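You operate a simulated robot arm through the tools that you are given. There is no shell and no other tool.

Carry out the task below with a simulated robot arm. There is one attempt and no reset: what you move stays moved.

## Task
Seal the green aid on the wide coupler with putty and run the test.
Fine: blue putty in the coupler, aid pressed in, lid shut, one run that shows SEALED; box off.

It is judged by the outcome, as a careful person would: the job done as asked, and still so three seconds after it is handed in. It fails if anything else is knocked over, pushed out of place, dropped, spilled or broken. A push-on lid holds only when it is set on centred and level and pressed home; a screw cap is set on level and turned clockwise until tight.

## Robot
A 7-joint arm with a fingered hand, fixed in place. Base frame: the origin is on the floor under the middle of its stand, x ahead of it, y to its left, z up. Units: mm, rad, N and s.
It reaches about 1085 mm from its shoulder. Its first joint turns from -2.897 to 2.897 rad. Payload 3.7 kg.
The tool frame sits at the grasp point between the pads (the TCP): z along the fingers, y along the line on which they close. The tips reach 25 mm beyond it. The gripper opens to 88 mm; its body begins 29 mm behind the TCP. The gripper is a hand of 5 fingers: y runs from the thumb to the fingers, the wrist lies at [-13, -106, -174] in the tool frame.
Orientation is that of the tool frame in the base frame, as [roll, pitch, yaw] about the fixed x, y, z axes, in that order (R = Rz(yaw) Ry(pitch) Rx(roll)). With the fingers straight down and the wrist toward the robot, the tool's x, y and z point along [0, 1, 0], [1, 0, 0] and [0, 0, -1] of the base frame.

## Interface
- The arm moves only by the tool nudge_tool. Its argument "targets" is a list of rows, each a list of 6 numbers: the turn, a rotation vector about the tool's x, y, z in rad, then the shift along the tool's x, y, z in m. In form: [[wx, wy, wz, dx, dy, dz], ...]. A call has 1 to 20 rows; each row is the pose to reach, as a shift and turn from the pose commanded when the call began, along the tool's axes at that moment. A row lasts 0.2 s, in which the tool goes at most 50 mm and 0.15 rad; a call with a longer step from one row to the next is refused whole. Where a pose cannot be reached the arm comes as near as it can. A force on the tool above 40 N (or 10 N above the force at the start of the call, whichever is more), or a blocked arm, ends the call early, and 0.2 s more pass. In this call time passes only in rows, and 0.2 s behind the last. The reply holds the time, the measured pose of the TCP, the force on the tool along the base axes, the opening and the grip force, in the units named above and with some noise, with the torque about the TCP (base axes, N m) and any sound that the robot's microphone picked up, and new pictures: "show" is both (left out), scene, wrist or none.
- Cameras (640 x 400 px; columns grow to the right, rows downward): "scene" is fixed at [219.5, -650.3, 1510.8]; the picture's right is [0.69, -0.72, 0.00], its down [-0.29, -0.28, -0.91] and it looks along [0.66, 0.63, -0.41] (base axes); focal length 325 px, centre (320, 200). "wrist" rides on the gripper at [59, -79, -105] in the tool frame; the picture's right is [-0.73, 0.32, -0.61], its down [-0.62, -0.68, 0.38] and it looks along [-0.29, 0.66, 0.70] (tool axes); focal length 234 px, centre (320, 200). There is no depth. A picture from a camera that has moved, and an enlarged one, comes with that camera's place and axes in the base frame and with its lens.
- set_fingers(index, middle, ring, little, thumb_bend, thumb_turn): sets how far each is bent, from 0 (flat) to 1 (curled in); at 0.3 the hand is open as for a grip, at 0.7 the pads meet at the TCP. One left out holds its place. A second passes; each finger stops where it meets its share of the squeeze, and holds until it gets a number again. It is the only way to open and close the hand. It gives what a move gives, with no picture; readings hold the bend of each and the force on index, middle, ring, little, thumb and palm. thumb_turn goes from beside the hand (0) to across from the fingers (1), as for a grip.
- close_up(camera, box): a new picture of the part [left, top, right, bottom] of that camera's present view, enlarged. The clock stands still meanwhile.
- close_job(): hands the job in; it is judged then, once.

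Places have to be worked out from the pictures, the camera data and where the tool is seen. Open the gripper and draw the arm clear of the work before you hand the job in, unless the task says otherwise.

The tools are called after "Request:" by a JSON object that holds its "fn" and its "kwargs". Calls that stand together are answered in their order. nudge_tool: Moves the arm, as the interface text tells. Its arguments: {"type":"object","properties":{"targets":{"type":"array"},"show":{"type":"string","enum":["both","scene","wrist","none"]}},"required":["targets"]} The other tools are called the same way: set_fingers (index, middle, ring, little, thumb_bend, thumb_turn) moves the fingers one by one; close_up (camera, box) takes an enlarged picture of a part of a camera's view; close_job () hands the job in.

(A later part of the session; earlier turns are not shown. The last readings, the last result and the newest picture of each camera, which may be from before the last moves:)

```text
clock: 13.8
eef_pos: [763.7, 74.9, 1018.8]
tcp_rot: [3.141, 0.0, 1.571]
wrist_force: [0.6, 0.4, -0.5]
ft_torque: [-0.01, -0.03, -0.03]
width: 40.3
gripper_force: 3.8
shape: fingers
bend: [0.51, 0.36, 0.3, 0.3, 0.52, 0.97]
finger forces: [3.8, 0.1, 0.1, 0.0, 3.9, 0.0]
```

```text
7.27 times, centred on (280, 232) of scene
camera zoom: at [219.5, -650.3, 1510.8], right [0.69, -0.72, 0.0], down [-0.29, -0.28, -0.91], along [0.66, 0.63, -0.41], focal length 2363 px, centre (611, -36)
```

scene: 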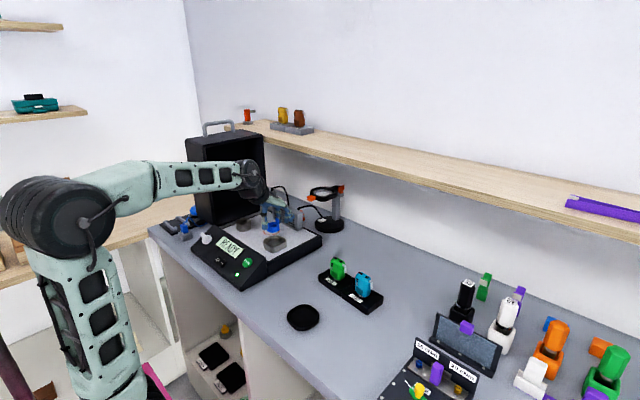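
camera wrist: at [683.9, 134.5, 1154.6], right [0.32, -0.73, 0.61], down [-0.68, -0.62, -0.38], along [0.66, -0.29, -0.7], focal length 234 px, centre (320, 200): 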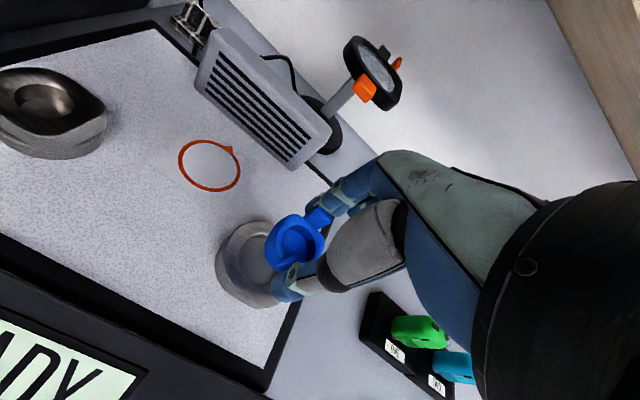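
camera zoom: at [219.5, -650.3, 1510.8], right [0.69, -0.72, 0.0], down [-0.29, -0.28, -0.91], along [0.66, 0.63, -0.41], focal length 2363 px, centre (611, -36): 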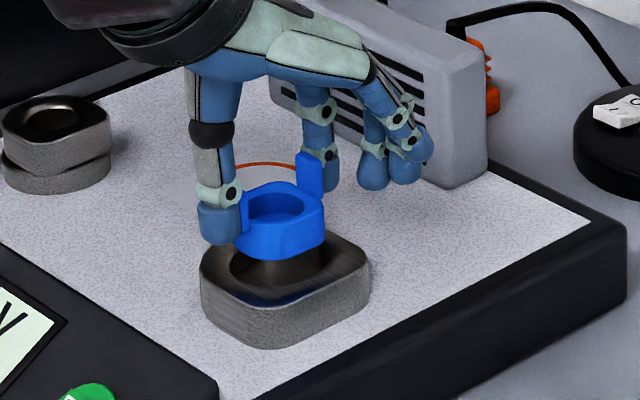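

The putty is centred over the bore to within about 1 mm. I'll lower it into the bore in small steps, watching the force.

Request:
{"fn": "nudge_tool", "kwargs": {"targets": [[0, 0, 0, -0.0006, 0.0003, 0.005], [0, 0, 0, -0.0006, 0.0003, 0.01], [0, 0, 0, -0.0006, 0.0003, 0.014], [0, 0, 0, -0.0006, 0.0003, 0.017]], "show": "none"}}

Request:
{"fn": "close_up", "kwargs": {"camera": "wrist", "box": [240, 180, 350, 300]}}

Request:
{"fn": "close_up", "kwargs": {"camera": "scene", "box": [250, 205, 310, 260]}}

```text
clock: 14.8
eef_pos: [763.9, 73.8, 1002.5]
tcp_rot: [3.141, 0.0, 1.572]
wrist_force: [-0.4, 0.0, -0.7]
ft_torque: [0.01, 0.02, -0.03]
width: 40.4
gripper_force: 3.4
shape: fingers
bend: [0.51, 0.36, 0.3, 0.3, 0.52, 0.97]
finger forces: [3.9, 0.0, 0.1, 0.0, 3.9, 0.0]
```

```text
3.33 times, centred on (295, 240) of wrist
camera zoom: at [685.6, 133.5, 1108.6], right [0.32, -0.73, 0.61], down [-0.68, -0.62, -0.38], along [0.66, -0.29, -0.7], focal length 781 px, centre (403, 67)
```

zoom: 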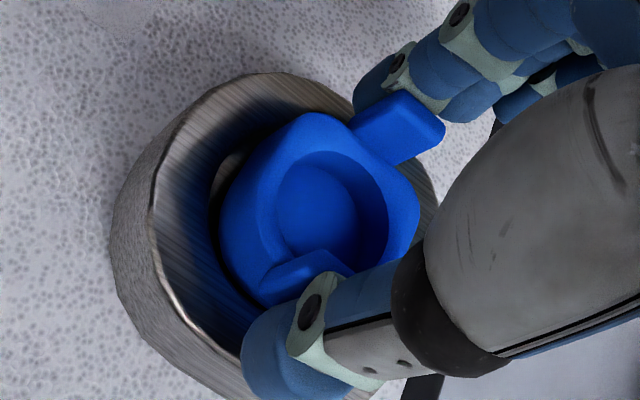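

```text
7.27 times, centred on (280, 232) of scene
camera zoom: at [219.5, -650.3, 1510.8], right [0.69, -0.72, 0.0], down [-0.29, -0.28, -0.91], along [0.66, 0.63, -0.41], focal length 2363 px, centre (611, -36)
```

zoom: 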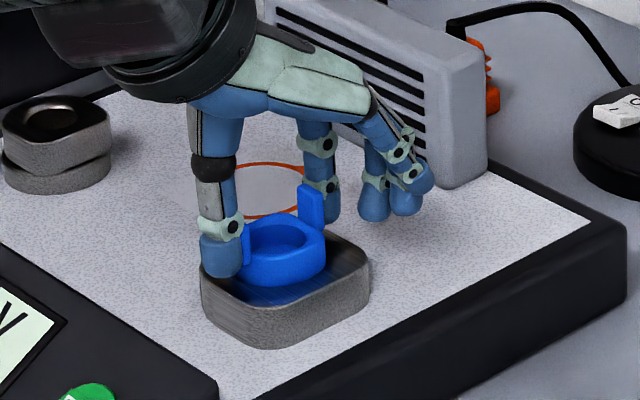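

No contact yet, and the putty's base is just entering the bore. I'll keep lowering in small steps.

Request:
{"fn": "nudge_tool", "kwargs": {"targets": [[0, 0, 0, 0, 0, 0.002], [0, 0, 0, 0, 0, 0.004], [0, 0, 0, 0, 0, 0.006]], "show": "none"}}

Request:
{"fn": "close_up", "kwargs": {"camera": "wrist", "box": [240, 180, 350, 300]}}

Request:
{"fn": "close_up", "kwargs": {"camera": "scene", "box": [255, 215, 300, 255]}}

```text
clock: 15.6
eef_pos: [764.1, 74.0, 996.9]
tcp_rot: [-3.141, -0.001, 1.573]
wrist_force: [0.4, -0.6, -0.6]
ft_torque: [-0.02, 0.01, -0.02]
width: 40.2
gripper_force: 3.5
shape: fingers
bend: [0.51, 0.36, 0.3, 0.3, 0.52, 0.97]
finger forces: [3.9, 0.0, 0.0, 0.1, 3.8, 0.0]
```

```text
3.33 times, centred on (295, 240) of wrist
camera zoom: at [686.5, 132.9, 1102.5], right [0.32, -0.73, 0.61], down [-0.68, -0.62, -0.38], along [0.66, -0.29, -0.7], focal length 781 px, centre (403, 67)
```

zoom: 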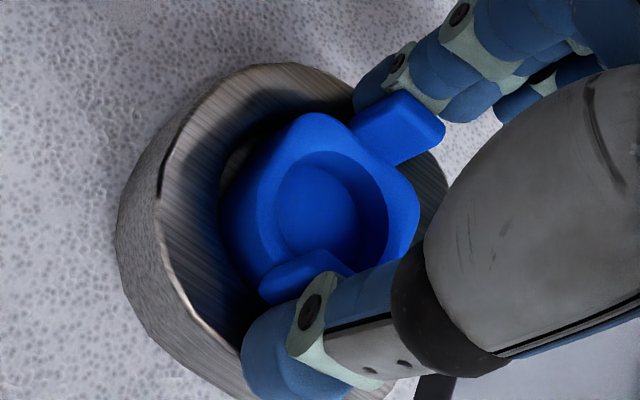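

```text
10.00 times, centred on (278, 235) of scene
camera zoom: at [219.5, -650.3, 1510.8], right [0.69, -0.72, 0.0], down [-0.29, -0.28, -0.91], along [0.66, 0.63, -0.41], focal length 3249 px, centre (745, -150)
```

zoom: 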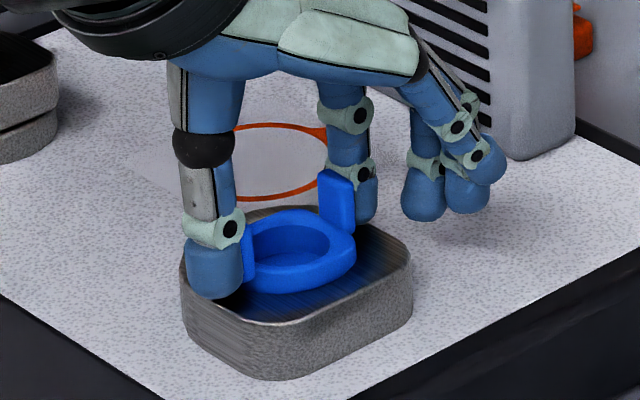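

Still no contact force, and the putty is sinking into the bore. I'll continue in 2 mm steps.

Request:
{"fn": "nudge_tool", "kwargs": {"targets": [[0, 0, 0, 0, 0, 0.0015], [0, 0, 0, 0, 0, 0.003], [0, 0, 0, 0, 0, 0.0045]], "show": "none"}}

Request:
{"fn": "close_up", "kwargs": {"camera": "wrist", "box": [240, 180, 350, 300]}}

Request:
{"fn": "close_up", "kwargs": {"camera": "scene", "box": [255, 215, 300, 255]}}

```text
clock: 16.4
eef_pos: [765.5, 74.7, 994.4]
tcp_rot: [3.136, -0.002, 1.571]
wrist_force: [-1.8, -1.8, 27.5]
ft_torque: [0.15, -0.59, 0.0]
width: 40.3
gripper_force: 16.3
shape: fingers
bend: [0.51, 0.36, 0.3, 0.3, 0.52, 0.98]
finger forces: [26.5, 0.1, 0.0, 0.0, 5.3, 0.0]
```

```text
3.33 times, centred on (295, 240) of wrist
camera zoom: at [686.1, 132.9, 1100.5], right [0.32, -0.73, 0.61], down [-0.68, -0.62, -0.39], along [0.66, -0.29, -0.69], focal length 781 px, centre (403, 67)
```

zoom: 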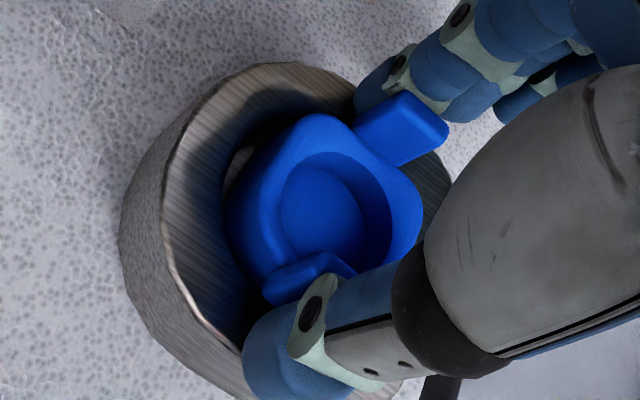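

```text
10.00 times, centred on (278, 235) of scene
camera zoom: at [219.5, -650.3, 1510.8], right [0.69, -0.72, 0.0], down [-0.29, -0.28, -0.91], along [0.66, 0.63, -0.41], focal length 3249 px, centre (745, -150)
```

zoom: 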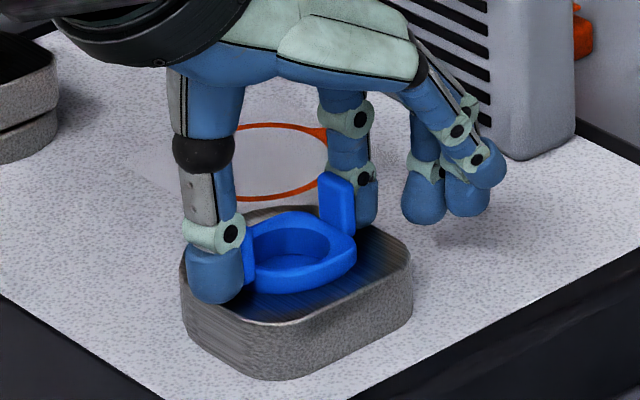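

The index tip has come down on the coupler's top face (27 N), with the putty already about 14 mm deep in the bore. I'll back off 2 mm to take the load off, then open the pinch.

Request:
{"fn": "nudge_tool", "kwargs": {"targets": [[0, 0, 0, 0, 0, -0.0025]], "show": "none"}}

Request:
{"fn": "set_fingers", "kwargs": {"index": 0.4, "thumb_bend": 0.4}}

Request:
{"fn": "close_up", "kwargs": {"camera": "wrist", "box": [240, 180, 350, 300]}}

Request:
{"fn": "close_up", "kwargs": {"camera": "scene", "box": [255, 215, 300, 255]}}

```text
clock: 16.8
eef_pos: [764.3, 73.1, 995.7]
tcp_rot: [3.141, -0.001, 1.572]
wrist_force: [-0.3, -0.4, 19.8]
ft_torque: [0.2, -0.53, -0.03]
width: 40.1
gripper_force: 12.2
shape: fingers
bend: [0.5, 0.36, 0.3, 0.3, 0.52, 0.98]
finger forces: [20.9, 0.0, 0.1, 0.0, 4.0, 0.1]
```

```text
clock: 17.8
eef_pos: [763.5, 74.6, 994.1]
tcp_rot: [-3.14, 0.001, 1.571]
wrist_force: [-0.1, -0.7, -0.6]
ft_torque: [0.0, 0.01, -0.01]
width: 63.4
gripper_force: 0.0
shape: fingers
bend: [0.4, 0.36, 0.3, 0.3, 0.4, 0.98]
finger forces: [0.0, 0.1, 0.0, 0.1, 0.1, 0.0]
```

```text
3.33 times, centred on (295, 240) of wrist
camera zoom: at [686.3, 132.9, 1100.3], right [0.32, -0.73, 0.61], down [-0.68, -0.62, -0.38], along [0.66, -0.29, -0.7], focal length 781 px, centre (403, 67)
```

zoom: 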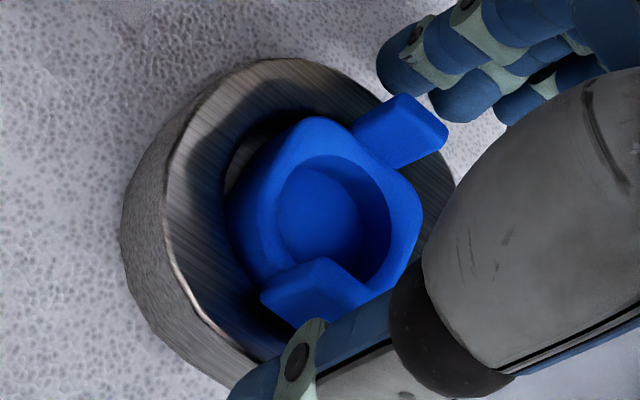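

```text
10.00 times, centred on (278, 235) of scene
camera zoom: at [219.5, -650.3, 1510.8], right [0.69, -0.72, 0.0], down [-0.29, -0.28, -0.91], along [0.66, 0.63, -0.41], focal length 3249 px, centre (745, -150)
```

zoom: 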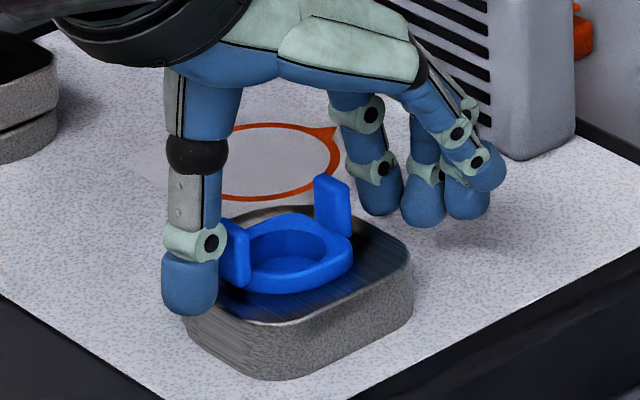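

Released and the putty sits upright in the bore. I'll go straight up and check how well it is seated.

Request:
{"fn": "nudge_tool", "kwargs": {"targets": [[0, 0, 0, 0, 0, -0.015], [0, 0, 0, 0, 0, -0.035], [0, 0, 0, 0, 0, -0.06], [0, 0, 0, 0, -0.02, -0.09]], "show": "none"}}

Request:
{"fn": "close_up", "kwargs": {"camera": "wrist", "box": [210, 160, 350, 300]}}

Request:
{"fn": "close_up", "kwargs": {"camera": "scene", "box": [255, 215, 300, 255]}}

```text
clock: 18.8
eef_pos: [746.4, 73.6, 1084.3]
tcp_rot: [-3.141, 0.0, 1.57]
wrist_force: [0.6, -0.2, -0.4]
ft_torque: [-0.01, 0.02, 0.0]
width: 63.5
gripper_force: 0.0
shape: fingers
bend: [0.4, 0.36, 0.3, 0.3, 0.4, 0.98]
finger forces: [0.1, 0.1, 0.0, 0.1, 0.1, 0.0]
```

```text
2.86 times, centred on (280, 230) of wrist
camera zoom: at [668.5, 133.2, 1190.1], right [0.32, -0.73, 0.61], down [-0.68, -0.62, -0.38], along [0.66, -0.29, -0.7], focal length 669 px, centre (434, 114)
```

zoom: 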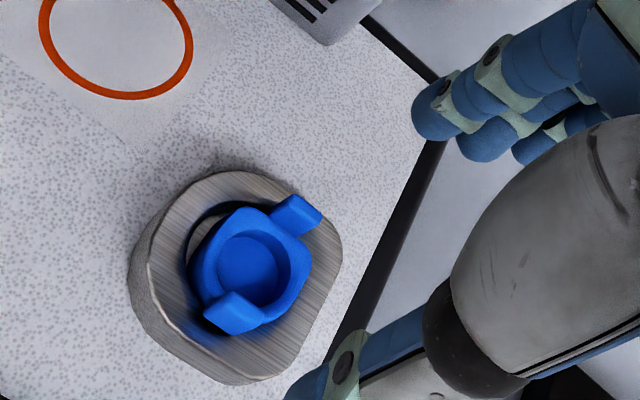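

```text
10.00 times, centred on (278, 235) of scene
camera zoom: at [219.5, -650.3, 1510.8], right [0.69, -0.72, 0.0], down [-0.29, -0.28, -0.91], along [0.66, 0.63, -0.41], focal length 3249 px, centre (745, -150)
```

zoom: 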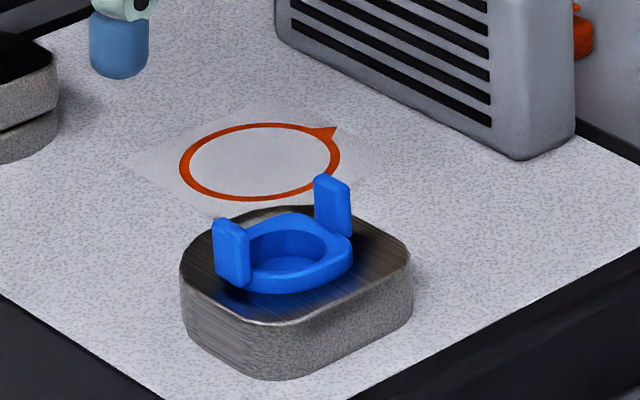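

There's a crescent gap on the left side of the putty in the wrist view. I'll zoom in to see whether it is fully in the bore or just sitting off-centre.

Request:
{"fn": "close_up", "kwargs": {"camera": "wrist", "box": [235, 195, 290, 245]}}

Request:
{"fn": "close_up", "kwargs": {"camera": "scene", "box": [265, 228, 290, 248]}}

```text
8.00 times, centred on (262, 220) of wrist
camera zoom: at [668.5, 133.2, 1190.1], right [0.32, -0.73, 0.61], down [-0.68, -0.62, -0.38], along [0.66, -0.29, -0.7], focal length 1873 px, centre (780, 40)
```

zoom: 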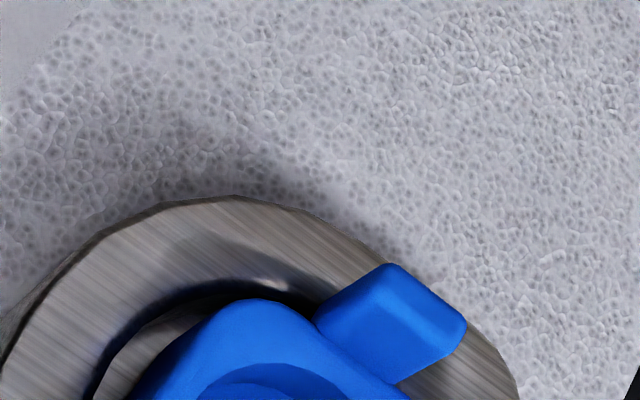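

```text
16.00 times, centred on (278, 238) of scene
camera zoom: at [219.5, -650.3, 1510.8], right [0.69, -0.72, 0.0], down [-0.29, -0.28, -0.91], along [0.66, 0.63, -0.41], focal length 5198 px, centre (1000, -408)
```

zoom: 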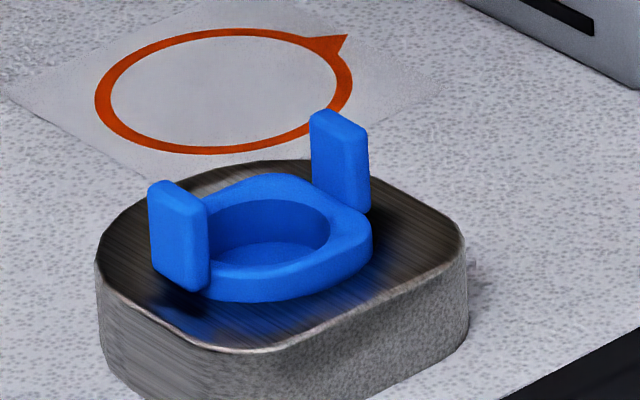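

The putty stands about 6–7 mm proud of the coupler and the gap is on the far (+y) side. I'll shift the arm so the wrist camera looks almost straight down on the coupler.

Request:
{"fn": "nudge_tool", "kwargs": {"targets": [[0, 0, 0, -0.025, 0.028, -0.01], [0, 0, 0, -0.05, 0.056, -0.01], [0, 0, 0, -0.074, 0.084, -0.01]], "show": "wrist"}}

Request:
{"fn": "close_up", "kwargs": {"camera": "wrist", "box": [60, 250, 150, 340]}}

```text
clock: 19.6
eef_pos: [828.5, -0.6, 1091.7]
tcp_rot: [3.141, -0.001, 1.571]
wrist_force: [-0.3, -0.6, 0.8]
ft_torque: [-0.01, 0.03, 0.0]
width: 63.4
gripper_force: 0.1
shape: fingers
bend: [0.4, 0.36, 0.3, 0.3, 0.4, 0.98]
finger forces: [0.0, 0.0, 0.0, 0.0, 0.0, 0.0]
camera wrist: at [750.9, 59.7, 1199.5], right [0.32, -0.73, 0.61], down [-0.68, -0.62, -0.38], along [0.66, -0.29, -0.7], focal length 234 px, centre (320, 200)
```

wrist: 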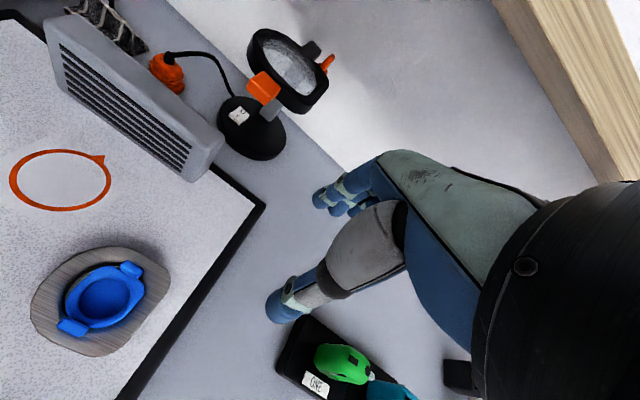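

```text
4.44 times, centred on (105, 295) of wrist
camera zoom: at [750.9, 59.7, 1199.5], right [0.32, -0.73, 0.61], down [-0.68, -0.62, -0.38], along [0.66, -0.29, -0.7], focal length 1041 px, centre (1276, -222)
```

zoom: 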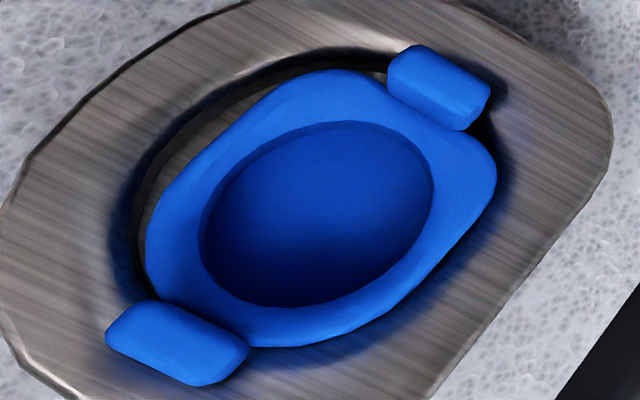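

Seen from above, the putty body is about 33 mm square with rounded corners. I'll zoom tighter on the two sides to see where the bore edge runs under it.

Request:
{"fn": "close_up", "kwargs": {"camera": "wrist", "box": [25, 245, 175, 360]}}

Request:
{"fn": "close_up", "kwargs": {"camera": "wrist", "box": [85, 255, 155, 330]}}

```text
3.48 times, centred on (100, 302) of wrist
camera zoom: at [750.9, 59.7, 1199.5], right [0.32, -0.73, 0.61], down [-0.68, -0.62, -0.38], along [0.66, -0.29, -0.7], focal length 814 px, centre (1085, -156)
```

zoom: 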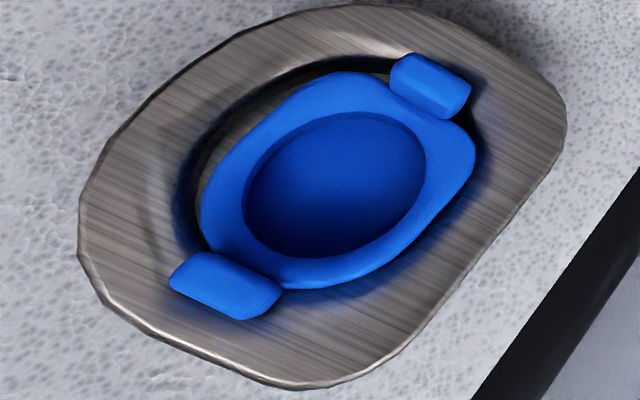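

```text
5.33 times, centred on (120, 292) of wrist
camera zoom: at [750.9, 59.7, 1199.5], right [0.32, -0.73, 0.61], down [-0.68, -0.62, -0.38], along [0.66, -0.29, -0.7], focal length 1249 px, centre (1387, -293)
```

zoom: 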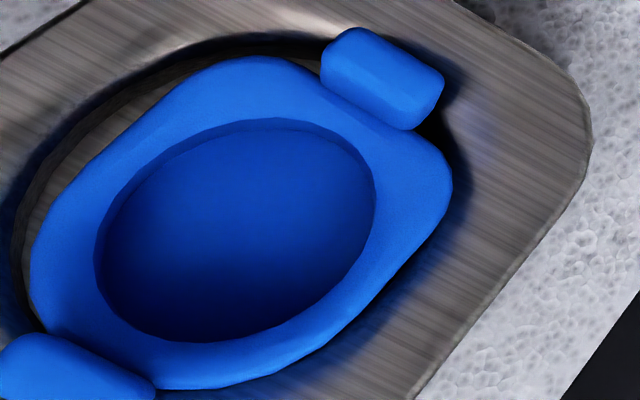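

Working it through, the bore has a radius of about 21 mm centred near (766, 80), and the putty sits near (762.7, 78.5), about 3.5 mm off-centre. I'll regrip the tabs higher up, nudge it to centre and press it down. First, back above it.

Request:
{"fn": "nudge_tool", "kwargs": {"targets": [[0, 0, 0, 0.025, -0.022, 0.005], [0, 0, 0, 0.05, -0.044, 0.015], [0, 0, 0, 0.074, -0.0655, 0.03], [0, 0, 0, 0.0745, -0.0655, 0.055], [0, 0, 0, 0.0745, -0.0655, 0.075], [0, 0, 0, 0.0745, -0.0655, 0.0895]], "show": "none"}}

Request:
{"fn": "close_up", "kwargs": {"camera": "wrist", "box": [240, 180, 350, 300]}}

Request:
{"fn": "close_up", "kwargs": {"camera": "scene", "box": [255, 215, 300, 255]}}

```text
clock: 21.0
eef_pos: [760.7, 75.1, 1003.1]
tcp_rot: [-3.14, 0.0, 1.574]
wrist_force: [-0.1, 0.2, -0.2]
ft_torque: [0.0, -0.02, 0.0]
width: 63.6
gripper_force: 0.2
shape: fingers
bend: [0.4, 0.36, 0.3, 0.3, 0.4, 0.98]
finger forces: [0.0, 0.1, 0.1, 0.0, 0.1, 0.1]
```

```text
3.33 times, centred on (295, 240) of wrist
camera zoom: at [683.5, 134.6, 1109.3], right [0.32, -0.73, 0.61], down [-0.68, -0.62, -0.38], along [0.66, -0.29, -0.7], focal length 781 px, centre (403, 67)
```

zoom: 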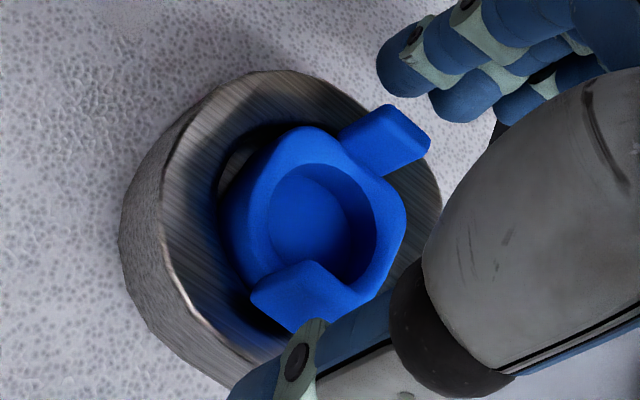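

```text
10.00 times, centred on (278, 235) of scene
camera zoom: at [219.5, -650.3, 1510.8], right [0.69, -0.72, 0.0], down [-0.29, -0.28, -0.91], along [0.66, 0.63, -0.41], focal length 3249 px, centre (745, -150)
```

zoom: 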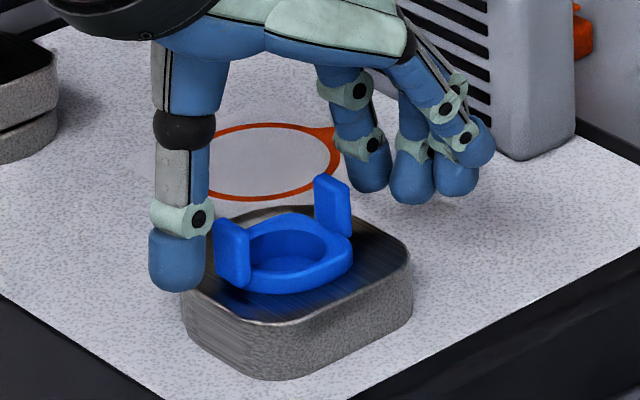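

I'm about 1.5 mm short in x, so I'll correct that and then re-close on the tabs.

Request:
{"fn": "nudge_tool", "kwargs": {"targets": [[0, 0, 0, -0.0005, 0.0015, 0.001]], "show": "none"}}

Request:
{"fn": "set_fingers", "kwargs": {"index": 0.57, "thumb_bend": 0.57}}

Request:
{"fn": "close_up", "kwargs": {"camera": "wrist", "box": [240, 180, 350, 300]}}

```text
clock: 21.4
eef_pos: [762.7, 74.1, 1002.5]
tcp_rot: [3.141, 0.001, 1.573]
wrist_force: [-0.8, -0.3, -0.8]
ft_torque: [0.01, -0.01, -0.01]
width: 63.3
gripper_force: 0.1
shape: fingers
bend: [0.4, 0.36, 0.3, 0.3, 0.4, 0.98]
finger forces: [0.0, 0.0, 0.0, 0.0, 0.1, 0.0]
```

```text
clock: 22.4
eef_pos: [764.8, 75.3, 1003.0]
tcp_rot: [3.142, 0.0, 1.573]
wrist_force: [-0.5, -0.2, -0.5]
ft_torque: [-0.01, 0.01, 0.0]
width: 40.1
gripper_force: 3.5
shape: fingers
bend: [0.51, 0.36, 0.3, 0.3, 0.51, 0.97]
finger forces: [3.1, 0.0, 0.0, 0.1, 3.0, 0.0]
```

```text
3.33 times, centred on (295, 240) of wrist
camera zoom: at [685.1, 133.5, 1108.6], right [0.32, -0.73, 0.61], down [-0.68, -0.62, -0.38], along [0.66, -0.29, -0.7], focal length 781 px, centre (403, 67)
```

zoom: 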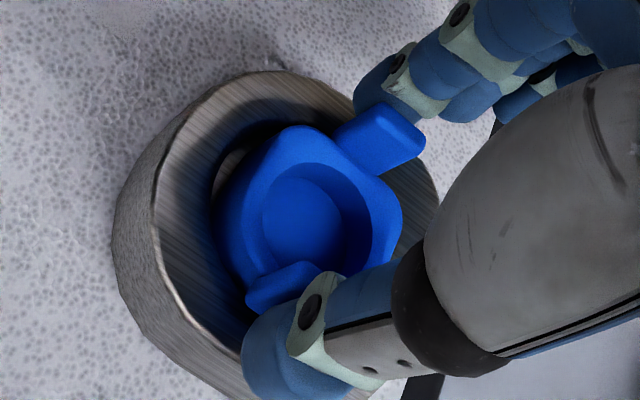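

The tabs are gripped at 40 mm again with about 3 N. I'll lift 3 mm, shift toward the bore centre by (+3, +1.5) mm, and come back down.

Request:
{"fn": "nudge_tool", "kwargs": {"targets": [[0, 0, 0, 0, 0, -0.003], [0, 0, 0, 0.0015, 0.003, -0.003], [0, 0, 0, 0.0015, 0.003, 0.0]], "show": "none"}}

Request:
{"fn": "close_up", "kwargs": {"camera": "wrist", "box": [240, 180, 350, 300]}}

Request:
{"fn": "close_up", "kwargs": {"camera": "scene", "box": [255, 215, 300, 255]}}

```text
clock: 23.2
eef_pos: [766.1, 75.0, 1003.0]
tcp_rot: [3.141, 0.002, 1.572]
wrist_force: [-0.4, 0.3, -1.0]
ft_torque: [0.01, 0.0, 0.0]
width: 40.2
gripper_force: 2.3
shape: fingers
bend: [0.51, 0.36, 0.3, 0.3, 0.51, 0.97]
finger forces: [3.0, 0.0, 0.0, 0.0, 2.9, 0.0]
```

```text
3.33 times, centred on (295, 240) of wrist
camera zoom: at [688.8, 135.3, 1109.0], right [0.32, -0.73, 0.61], down [-0.68, -0.62, -0.38], along [0.66, -0.29, -0.7], focal length 781 px, centre (403, 67)
```

zoom: 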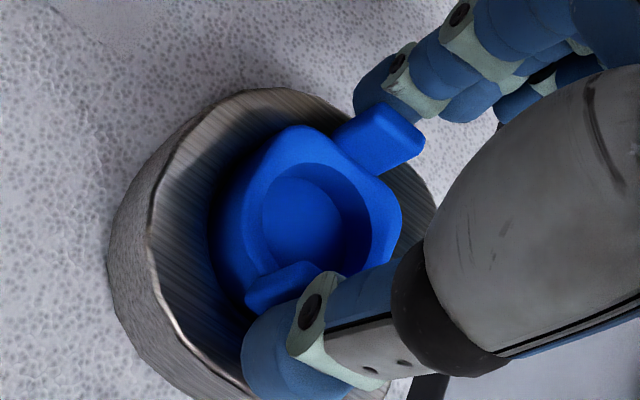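

```text
10.00 times, centred on (278, 235) of scene
camera zoom: at [219.5, -650.3, 1510.8], right [0.69, -0.72, 0.0], down [-0.29, -0.28, -0.91], along [0.66, 0.63, -0.41], focal length 3249 px, centre (745, -150)
```

zoom: 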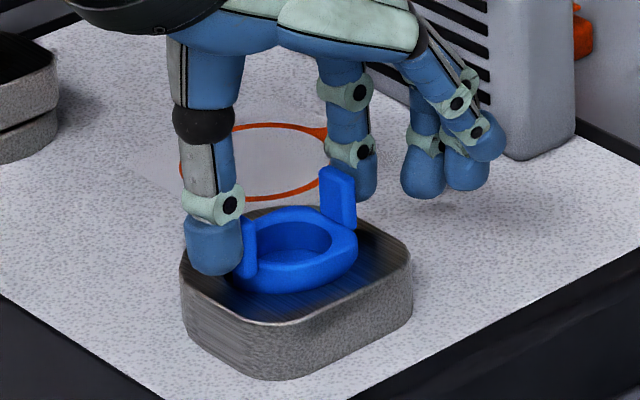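

That closed the crescent gap. Now I'll press it down gently until I feel the bore floor.

Request:
{"fn": "nudge_tool", "kwargs": {"targets": [[0, 0, 0, 0, 0, 0.001], [0, 0, 0, 0, 0, 0.002], [0, 0, 0, 0, 0, 0.003]], "show": "none"}}

Request:
{"fn": "close_up", "kwargs": {"camera": "wrist", "box": [240, 180, 350, 300]}}

Request:
{"fn": "close_up", "kwargs": {"camera": "scene", "box": [255, 215, 300, 255]}}

```text
clock: 24.0
eef_pos: [766.0, 76.2, 1001.0]
tcp_rot: [3.141, 0.001, 1.575]
wrist_force: [0.0, -0.3, 4.4]
ft_torque: [0.03, 0.02, 0.03]
width: 40.2
gripper_force: 3.5
shape: fingers
bend: [0.51, 0.36, 0.3, 0.3, 0.51, 0.97]
finger forces: [3.1, 0.0, 0.1, 0.0, 3.4, 0.0]
```

```text
3.33 times, centred on (295, 240) of wrist
camera zoom: at [688.9, 134.7, 1107.3], right [0.32, -0.73, 0.61], down [-0.68, -0.62, -0.38], along [0.66, -0.29, -0.7], focal length 781 px, centre (403, 67)
```

zoom: 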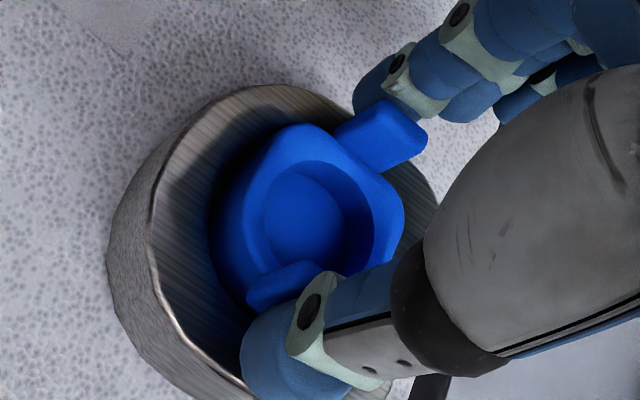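

```text
10.00 times, centred on (278, 235) of scene
camera zoom: at [219.5, -650.3, 1510.8], right [0.69, -0.72, 0.0], down [-0.29, -0.28, -0.91], along [0.66, 0.63, -0.41], focal length 3249 px, centre (745, -150)
```

zoom: 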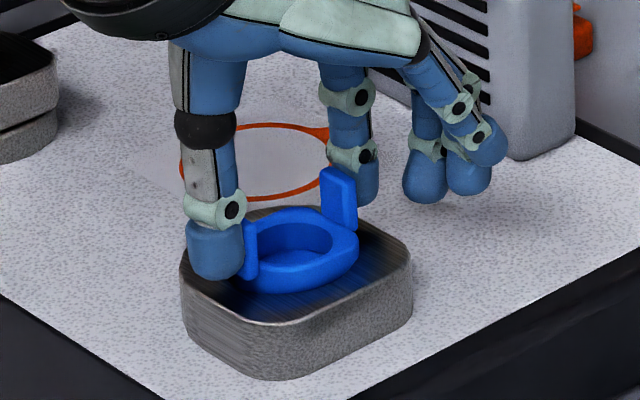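

A 4.4 N resistance shared by both fingers means the putty is on the bore floor. I'll release, rise, and check from the overhead vantage.

Request:
{"fn": "set_fingers", "kwargs": {"index": 0.4, "thumb_bend": 0.4}}

Request:
{"fn": "nudge_tool", "kwargs": {"targets": [[0, 0, 0, 0, 0, -0.02], [0, 0, 0, 0, 0, -0.045], [0, 0, 0, -0.02, 0.015, -0.07], [0, 0, 0, -0.05, 0.04, -0.09], [0, 0, 0, -0.076, 0.063, -0.09]], "show": "none"}}

Request:
{"fn": "close_up", "kwargs": {"camera": "wrist", "box": [25, 245, 175, 360]}}

Request:
{"fn": "close_up", "kwargs": {"camera": "scene", "box": [265, 228, 290, 248]}}

```text
clock: 25.0
eef_pos: [767.0, 74.8, 999.9]
tcp_rot: [3.141, 0.0, 1.574]
wrist_force: [0.4, 0.6, -0.3]
ft_torque: [-0.02, 0.04, -0.01]
width: 63.2
gripper_force: 0.0
shape: fingers
bend: [0.4, 0.36, 0.3, 0.3, 0.4, 0.97]
finger forces: [0.0, 0.1, 0.0, 0.1, 0.0, 0.0]
```

```text
clock: 26.2
eef_pos: [830.1, -1.4, 1090.3]
tcp_rot: [3.14, 0.0, 1.573]
wrist_force: [1.2, 0.0, -0.1]
ft_torque: [0.03, -0.02, 0.01]
width: 63.1
gripper_force: 0.0
shape: fingers
bend: [0.4, 0.36, 0.3, 0.3, 0.4, 0.97]
finger forces: [0.0, 0.0, 0.1, 0.1, 0.1, 0.0]
```

```text
3.48 times, centred on (100, 302) of wrist
camera zoom: at [752.0, 57.0, 1197.5], right [0.32, -0.73, 0.61], down [-0.68, -0.62, -0.38], along [0.66, -0.29, -0.7], focal length 814 px, centre (1085, -156)
```

zoom: 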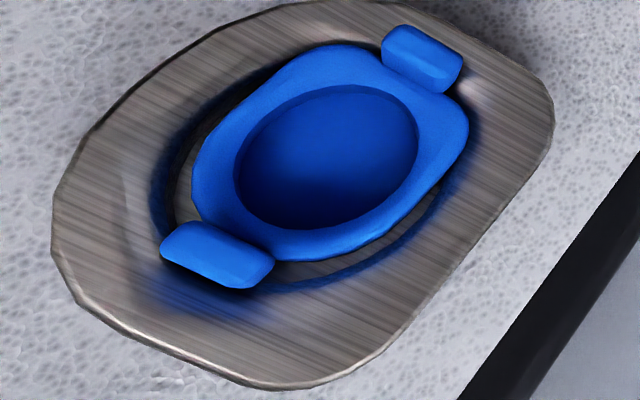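

```text
16.00 times, centred on (278, 238) of scene
camera zoom: at [219.5, -650.3, 1510.8], right [0.69, -0.72, 0.0], down [-0.29, -0.28, -0.91], along [0.66, 0.63, -0.41], focal length 5198 px, centre (1000, -408)
```

zoom: 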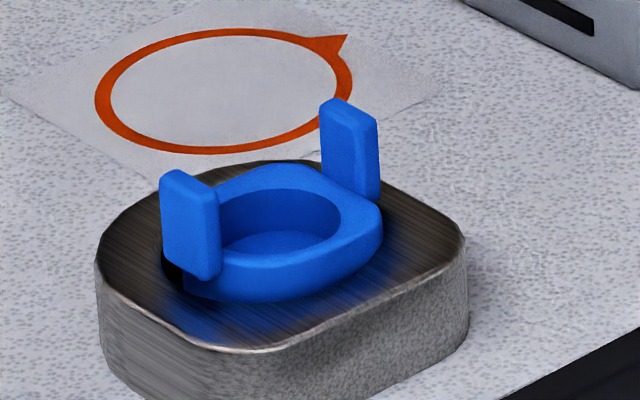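

The putty is on the bore floor, now about 2 mm too far in +x. I'll let the pinch itself recentre it: go back with the TCP at x ≈ 764.2 and close once lightly.

Request:
{"fn": "nudge_tool", "kwargs": {"targets": [[0, 0, 0, 0.025, -0.022, 0.005], [0, 0, 0, 0.05, -0.044, 0.015], [0, 0, 0, 0.076, -0.0652, 0.03], [0, 0, 0, 0.076, -0.0652, 0.055], [0, 0, 0, 0.076, -0.0652, 0.075], [0, 0, 0, 0.076, -0.0652, 0.088]], "show": "none"}}

Request:
{"fn": "set_fingers", "kwargs": {"index": 0.53, "thumb_bend": 0.53}}

Request:
{"fn": "set_fingers", "kwargs": {"index": 0.4, "thumb_bend": 0.4}}

Request:
{"fn": "close_up", "kwargs": {"camera": "scene", "box": [265, 228, 290, 248]}}

```text
clock: 27.6
eef_pos: [765.2, 75.5, 1002.8]
tcp_rot: [-3.141, 0.002, 1.572]
wrist_force: [-1.4, 0.6, 0.5]
ft_torque: [0.0, 0.04, 0.01]
width: 63.6
gripper_force: 0.1
shape: fingers
bend: [0.4, 0.36, 0.3, 0.3, 0.4, 0.97]
finger forces: [0.0, 0.0, 0.0, 0.1, 0.0, 0.1]
```

```text
clock: 28.6
eef_pos: [764.7, 75.0, 1002.7]
tcp_rot: [-3.141, 0.0, 1.571]
wrist_force: [-0.8, 0.0, -0.2]
ft_torque: [-0.02, -0.01, 0.02]
width: 41.5
gripper_force: 1.5
shape: fingers
bend: [0.5, 0.36, 0.3, 0.3, 0.5, 0.97]
finger forces: [1.6, 0.0, 0.1, 0.1, 1.5, 0.0]
```

```text
clock: 29.6
eef_pos: [764.5, 75.9, 1003.4]
tcp_rot: [-3.141, -0.001, 1.572]
wrist_force: [-0.9, 0.2, -0.2]
ft_torque: [0.0, -0.01, 0.02]
width: 63.0
gripper_force: 0.1
shape: fingers
bend: [0.4, 0.36, 0.3, 0.3, 0.4, 0.97]
finger forces: [0.1, 0.0, 0.0, 0.0, 0.1, 0.0]
```

```text
16.00 times, centred on (278, 238) of scene
camera zoom: at [219.5, -650.3, 1510.8], right [0.69, -0.72, 0.0], down [-0.29, -0.28, -0.91], along [0.66, 0.63, -0.41], focal length 5198 px, centre (1000, -408)
```

zoom: 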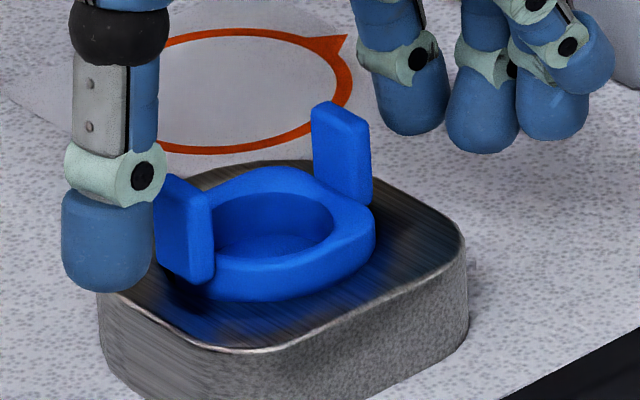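

The putty is now centred. I'll go up and over to a close vantage on the green aid to measure its position and shape before gripping it.

Request:
{"fn": "nudge_tool", "kwargs": {"targets": [[0, 0, 0, 0, 0, -0.025], [0, 0, 0, 0, 0, -0.055], [0, 0, 0, -0.02, 0, -0.075], [0, 0, 0, -0.055, -0.002, -0.075], [0, 0, 0, -0.095, -0.003, -0.075], [0, 0, 0, -0.135, -0.004, -0.075], [0, 0, 0, -0.175, -0.006, -0.075], [0, 0, 0, -0.215, -0.007, -0.075], [0, 0, 0, -0.255, -0.009, -0.075], [0, 0, 0, -0.285, -0.009, -0.07], [0, 0, 0, -0.298, -0.009, -0.065]], "show": "both"}}

Request:
{"fn": "close_up", "kwargs": {"camera": "wrist", "box": [180, 120, 320, 260]}}

```text
clock: 32.0
eef_pos: [758.2, -221.5, 1067.0]
tcp_rot: [3.141, 0.0, 1.572]
wrist_force: [-1.2, 0.1, 0.0]
ft_torque: [0.0, 0.01, 0.0]
width: 63.0
gripper_force: 0.0
shape: fingers
bend: [0.4, 0.36, 0.3, 0.3, 0.4, 0.97]
finger forces: [0.0, 0.1, 0.0, 0.0, 0.0, 0.0]
camera wrist: at [679.2, -162.9, 1173.9], right [0.32, -0.73, 0.61], down [-0.68, -0.62, -0.38], along [0.66, -0.29, -0.7], focal length 234 px, centre (320, 200)
```

scene: 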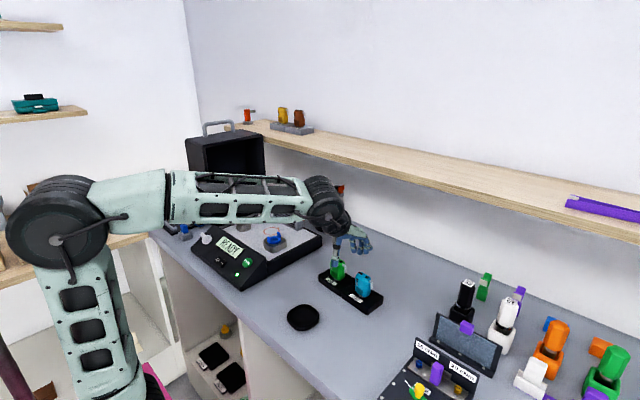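
wrist: 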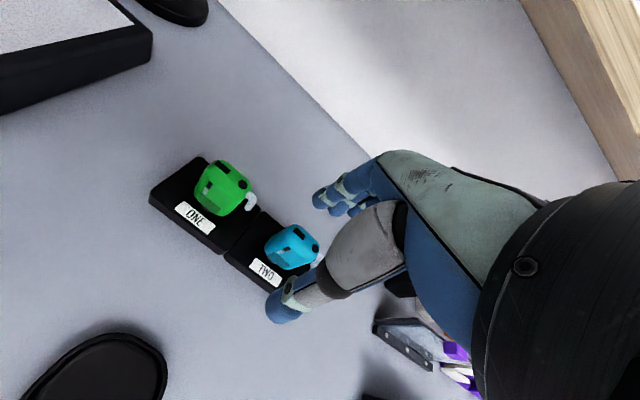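

```text
2.86 times, centred on (250, 190) of wrist
camera zoom: at [679.2, -162.9, 1173.9], right [0.32, -0.73, 0.61], down [-0.68, -0.62, -0.38], along [0.66, -0.29, -0.7], focal length 669 px, centre (520, 229)
```

zoom: 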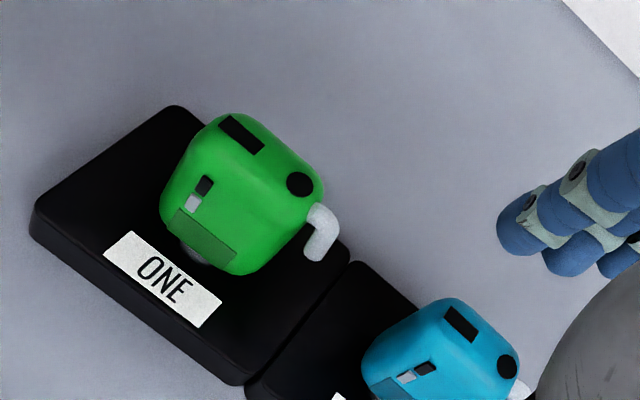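

From this view the aid body spans about x 797–825 and y -133 to -172, with its top at z ≈ 983 and its front face parallel to y. I'll zoom in to locate the nozzle under it.

Request:
{"fn": "close_up", "kwargs": {"camera": "wrist", "box": [188, 150, 258, 225]}}

Request:
{"fn": "close_up", "kwargs": {"camera": "scene", "box": [325, 255, 355, 290]}}

```text
5.33 times, centred on (223, 188) of wrist
camera zoom: at [679.2, -162.9, 1173.9], right [0.32, -0.73, 0.61], down [-0.68, -0.62, -0.38], along [0.66, -0.29, -0.7], focal length 1249 px, centre (837, 267)
```

zoom: 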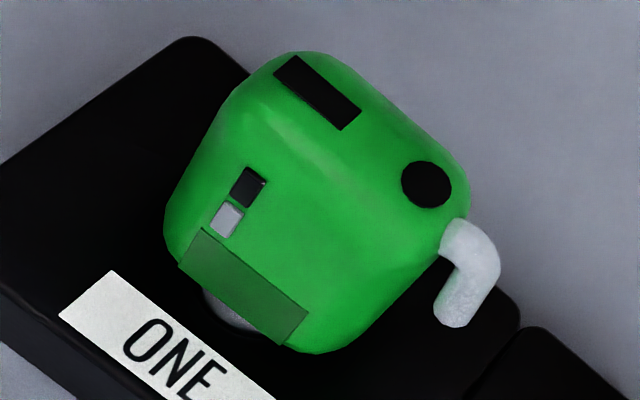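

```text
11.43 times, centred on (340, 272) of scene
camera zoom: at [219.5, -650.3, 1510.8], right [0.69, -0.72, 0.0], down [-0.29, -0.28, -0.91], along [0.66, 0.63, -0.41], focal length 3713 px, centre (91, -629)
```

zoom: 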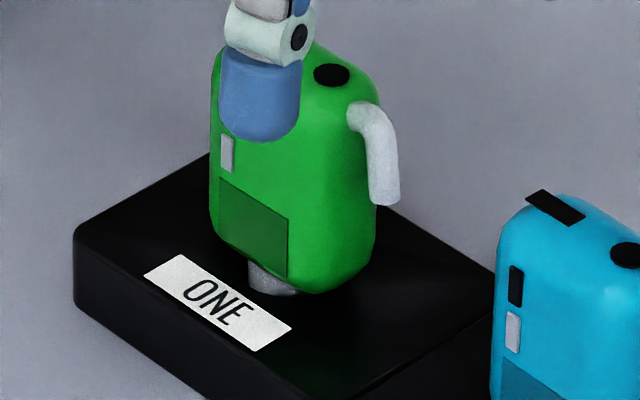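

The nozzle seems to lie under the body centre at about (807–811, -153). The putty tabs stand 18 mm above its rim, so I'll hold the aid high, in its upper part, with the tips at least 20 mm above its bottom. Moving above it now.

Request:
{"fn": "nudge_tool", "kwargs": {"targets": [[0, 0, 0, 0.022, 0.018, -0.003], [0, 0, 0, 0.044, 0.036, -0.003], [0, 0, 0, 0.065, 0.0535, 0.0]], "show": "none"}}

Request:
{"fn": "close_up", "kwargs": {"camera": "wrist", "box": [230, 160, 380, 330]}}

Request:
{"fn": "close_up", "kwargs": {"camera": "scene", "box": [305, 220, 385, 300]}}

```text
clock: 32.8
eef_pos: [809.2, -156.2, 1066.1]
tcp_rot: [3.141, 0.001, 1.572]
wrist_force: [-0.6, -0.2, 0.4]
ft_torque: [0.0, 0.0, -0.01]
width: 63.1
gripper_force: 0.0
shape: fingers
bend: [0.4, 0.36, 0.3, 0.3, 0.4, 0.97]
finger forces: [0.0, 0.0, 0.1, 0.0, 0.1, 0.0]
```

```text
2.35 times, centred on (305, 245) of wrist
camera zoom: at [731.6, -98.0, 1173.2], right [0.32, -0.73, 0.61], down [-0.68, -0.62, -0.38], along [0.66, -0.29, -0.7], focal length 551 px, centre (355, 94)
```

zoom: 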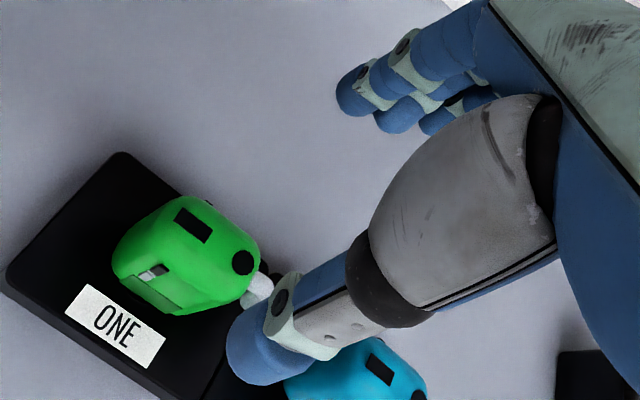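

```text
5.00 times, centred on (345, 260) of scene
camera zoom: at [219.5, -650.3, 1510.8], right [0.69, -0.72, 0.0], down [-0.29, -0.28, -0.91], along [0.66, 0.63, -0.41], focal length 1624 px, centre (195, -100)
```

zoom: 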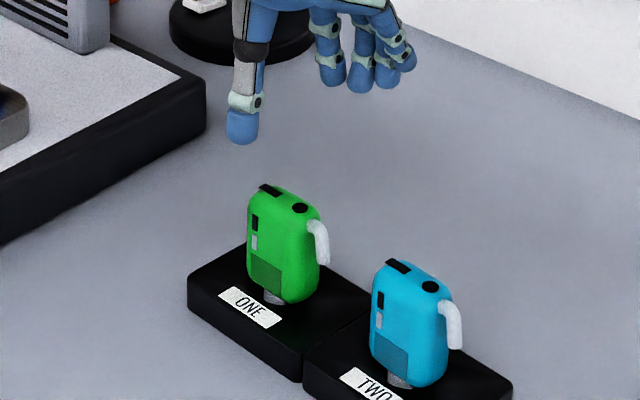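

The aid's top features put its centre at about (810, -154), so the hand is aligned. I'll descend to TCP z ≈ 981, with the palm staying clear of the aid's top.

Request:
{"fn": "nudge_tool", "kwargs": {"targets": [[0, 0, 0, 0, 0.0008, 0.025], [0, 0, 0, 0, 0.0008, 0.048], [0, 0, 0, 0, 0.0008, 0.065], [0, 0, 0, 0, 0.0008, 0.077], [0, 0, 0, 0, 0.0008, 0.084]], "show": "none"}}

Request:
{"fn": "close_up", "kwargs": {"camera": "wrist", "box": [230, 160, 380, 330]}}

Request:
{"fn": "close_up", "kwargs": {"camera": "scene", "box": [305, 225, 385, 305]}}

```text
clock: 34.0
eef_pos: [809.5, -156.7, 983.4]
tcp_rot: [-3.141, 0.001, 1.574]
wrist_force: [-0.5, -0.6, 0.2]
ft_torque: [0.0, -0.01, 0.0]
width: 62.8
gripper_force: 0.0
shape: fingers
bend: [0.4, 0.36, 0.3, 0.3, 0.4, 0.97]
finger forces: [0.0, 0.1, 0.0, 0.0, 0.0, 0.0]
```

```text
2.35 times, centred on (305, 245) of wrist
camera zoom: at [732.2, -98.1, 1089.7], right [0.32, -0.73, 0.61], down [-0.68, -0.62, -0.38], along [0.66, -0.29, -0.7], focal length 551 px, centre (355, 94)
```

zoom: 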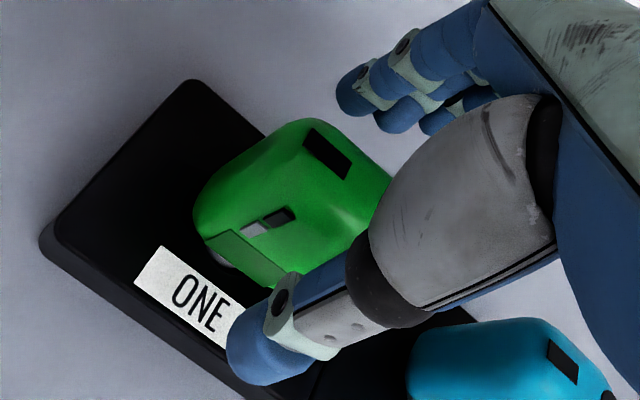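

```text
5.00 times, centred on (345, 265) of scene
camera zoom: at [219.5, -650.3, 1510.8], right [0.69, -0.72, 0.0], down [-0.29, -0.28, -0.91], along [0.66, 0.63, -0.41], focal length 1624 px, centre (195, -125)
```

zoom: 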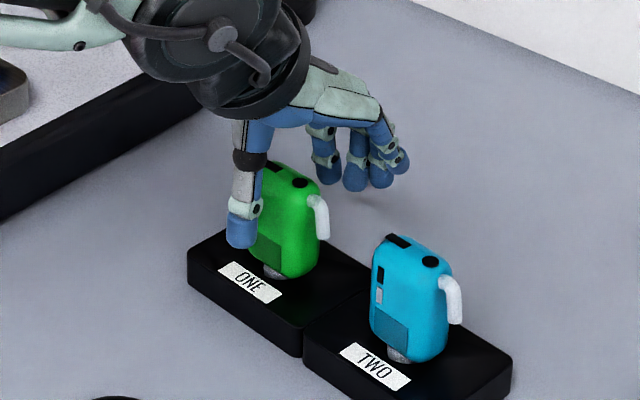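

The thumb sits about 2 mm toward -y of the aid's centre line, so I'll shift +2 mm in y, then close thumb and index on the aid.

Request:
{"fn": "nudge_tool", "kwargs": {"targets": [[0, 0, 0, 0.002, 0.0005, 0.0]], "show": "none"}}

Request:
{"fn": "set_fingers", "kwargs": {"index": 0.58, "thumb_bend": 0.58}}

Request:
{"fn": "close_up", "kwargs": {"camera": "wrist", "box": [230, 160, 380, 330]}}

Request:
{"fn": "close_up", "kwargs": {"camera": "scene", "box": [325, 240, 365, 290]}}

```text
clock: 34.4
eef_pos: [810.7, -155.8, 983.1]
tcp_rot: [3.141, 0.001, 1.571]
wrist_force: [-0.8, -0.4, 1.4]
ft_torque: [-0.02, 0.03, 0.03]
width: 63.1
gripper_force: 0.0
shape: fingers
bend: [0.4, 0.36, 0.3, 0.3, 0.4, 0.97]
finger forces: [0.1, 0.0, 0.0, 0.0, 0.0, 0.1]
```

```text
clock: 35.4
eef_pos: [810.0, -155.9, 982.6]
tcp_rot: [3.142, -0.001, 1.571]
wrist_force: [0.6, -0.6, -0.2]
ft_torque: [0.0, 0.0, 0.04]
width: 27.0
gripper_force: 0.2
shape: fingers
bend: [0.57, 0.36, 0.3, 0.3, 0.57, 0.97]
finger forces: [0.1, 0.0, 0.0, 0.0, 0.1, 0.0]
```

```text
2.35 times, centred on (305, 245) of wrist
camera zoom: at [732.8, -96.5, 1089.5], right [0.32, -0.73, 0.61], down [-0.68, -0.62, -0.38], along [0.66, -0.29, -0.7], focal length 551 px, centre (355, 94)
```

zoom: 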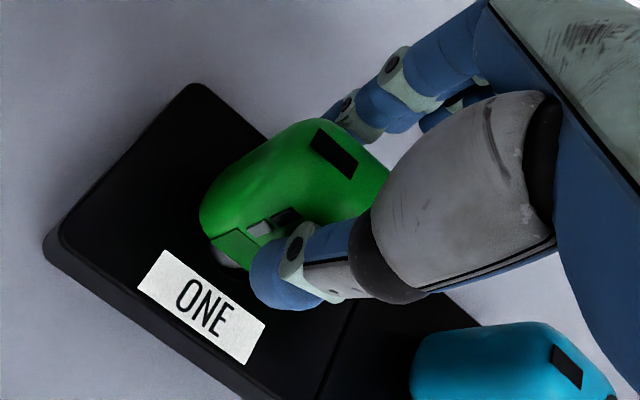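

```text
8.00 times, centred on (345, 265) of scene
camera zoom: at [219.5, -650.3, 1510.8], right [0.69, -0.72, 0.0], down [-0.29, -0.28, -0.91], along [0.66, 0.63, -0.41], focal length 2599 px, centre (120, -320)
```

zoom: 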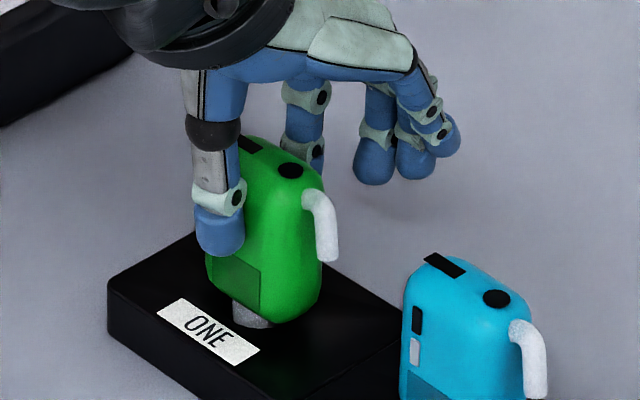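

The width reads 27 mm and both pads are just touching. I'll tighten the pinch to get a firm hold.

Request:
{"fn": "set_fingers", "kwargs": {"index": 0.7, "thumb_bend": 0.7}}

Request:
{"fn": "nudge_tool", "kwargs": {"targets": [[0, 0, 0, 0, 0, -0.005], [0, 0, 0, 0, 0, -0.012], [0, 0, 0, 0, 0, -0.02]], "show": "none"}}

Request:
{"fn": "close_up", "kwargs": {"camera": "scene", "box": [325, 240, 365, 290]}}

Request:
{"fn": "close_up", "kwargs": {"camera": "wrist", "box": [230, 160, 380, 330]}}

```text
clock: 36.4
eef_pos: [810.4, -156.1, 983.6]
tcp_rot: [3.141, -0.001, 1.572]
wrist_force: [0.0, -0.5, -0.1]
ft_torque: [0.0, 0.0, 0.01]
width: 21.1
gripper_force: 6.2
shape: fingers
bend: [0.59, 0.36, 0.3, 0.3, 0.61, 0.97]
finger forces: [6.1, 0.0, 0.1, 0.0, 6.0, 0.0]
```

```text
clock: 37.2
eef_pos: [810.7, -156.2, 1003.1]
tcp_rot: [3.141, 0.001, 1.573]
wrist_force: [-0.2, 1.2, -0.9]
ft_torque: [-0.01, 0.02, -0.01]
width: 21.3
gripper_force: 5.8
shape: fingers
bend: [0.59, 0.36, 0.3, 0.3, 0.61, 0.97]
finger forces: [6.1, 0.0, 0.0, 0.0, 6.0, 0.1]
```

```text
8.00 times, centred on (345, 265) of scene
camera zoom: at [219.5, -650.3, 1510.8], right [0.69, -0.72, 0.0], down [-0.29, -0.28, -0.91], along [0.66, 0.63, -0.41], focal length 2599 px, centre (120, -320)
```

zoom: 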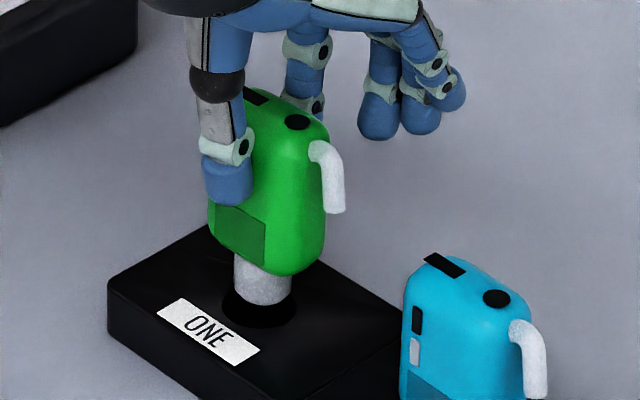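

```text
2.35 times, centred on (305, 245) of wrist
camera zoom: at [733.2, -97.2, 1108.8], right [0.32, -0.73, 0.61], down [-0.68, -0.62, -0.38], along [0.66, -0.29, -0.7], focal length 551 px, centre (355, 94)
```

zoom: 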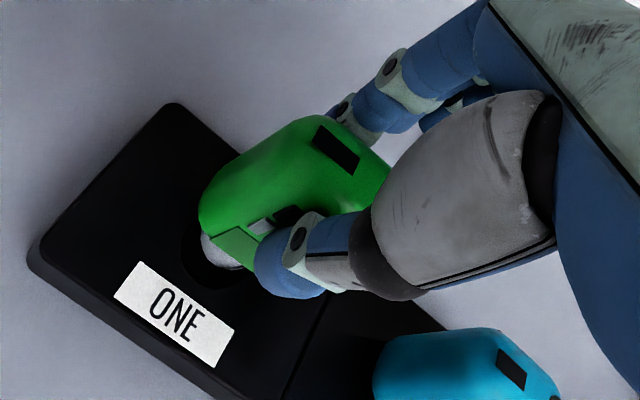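

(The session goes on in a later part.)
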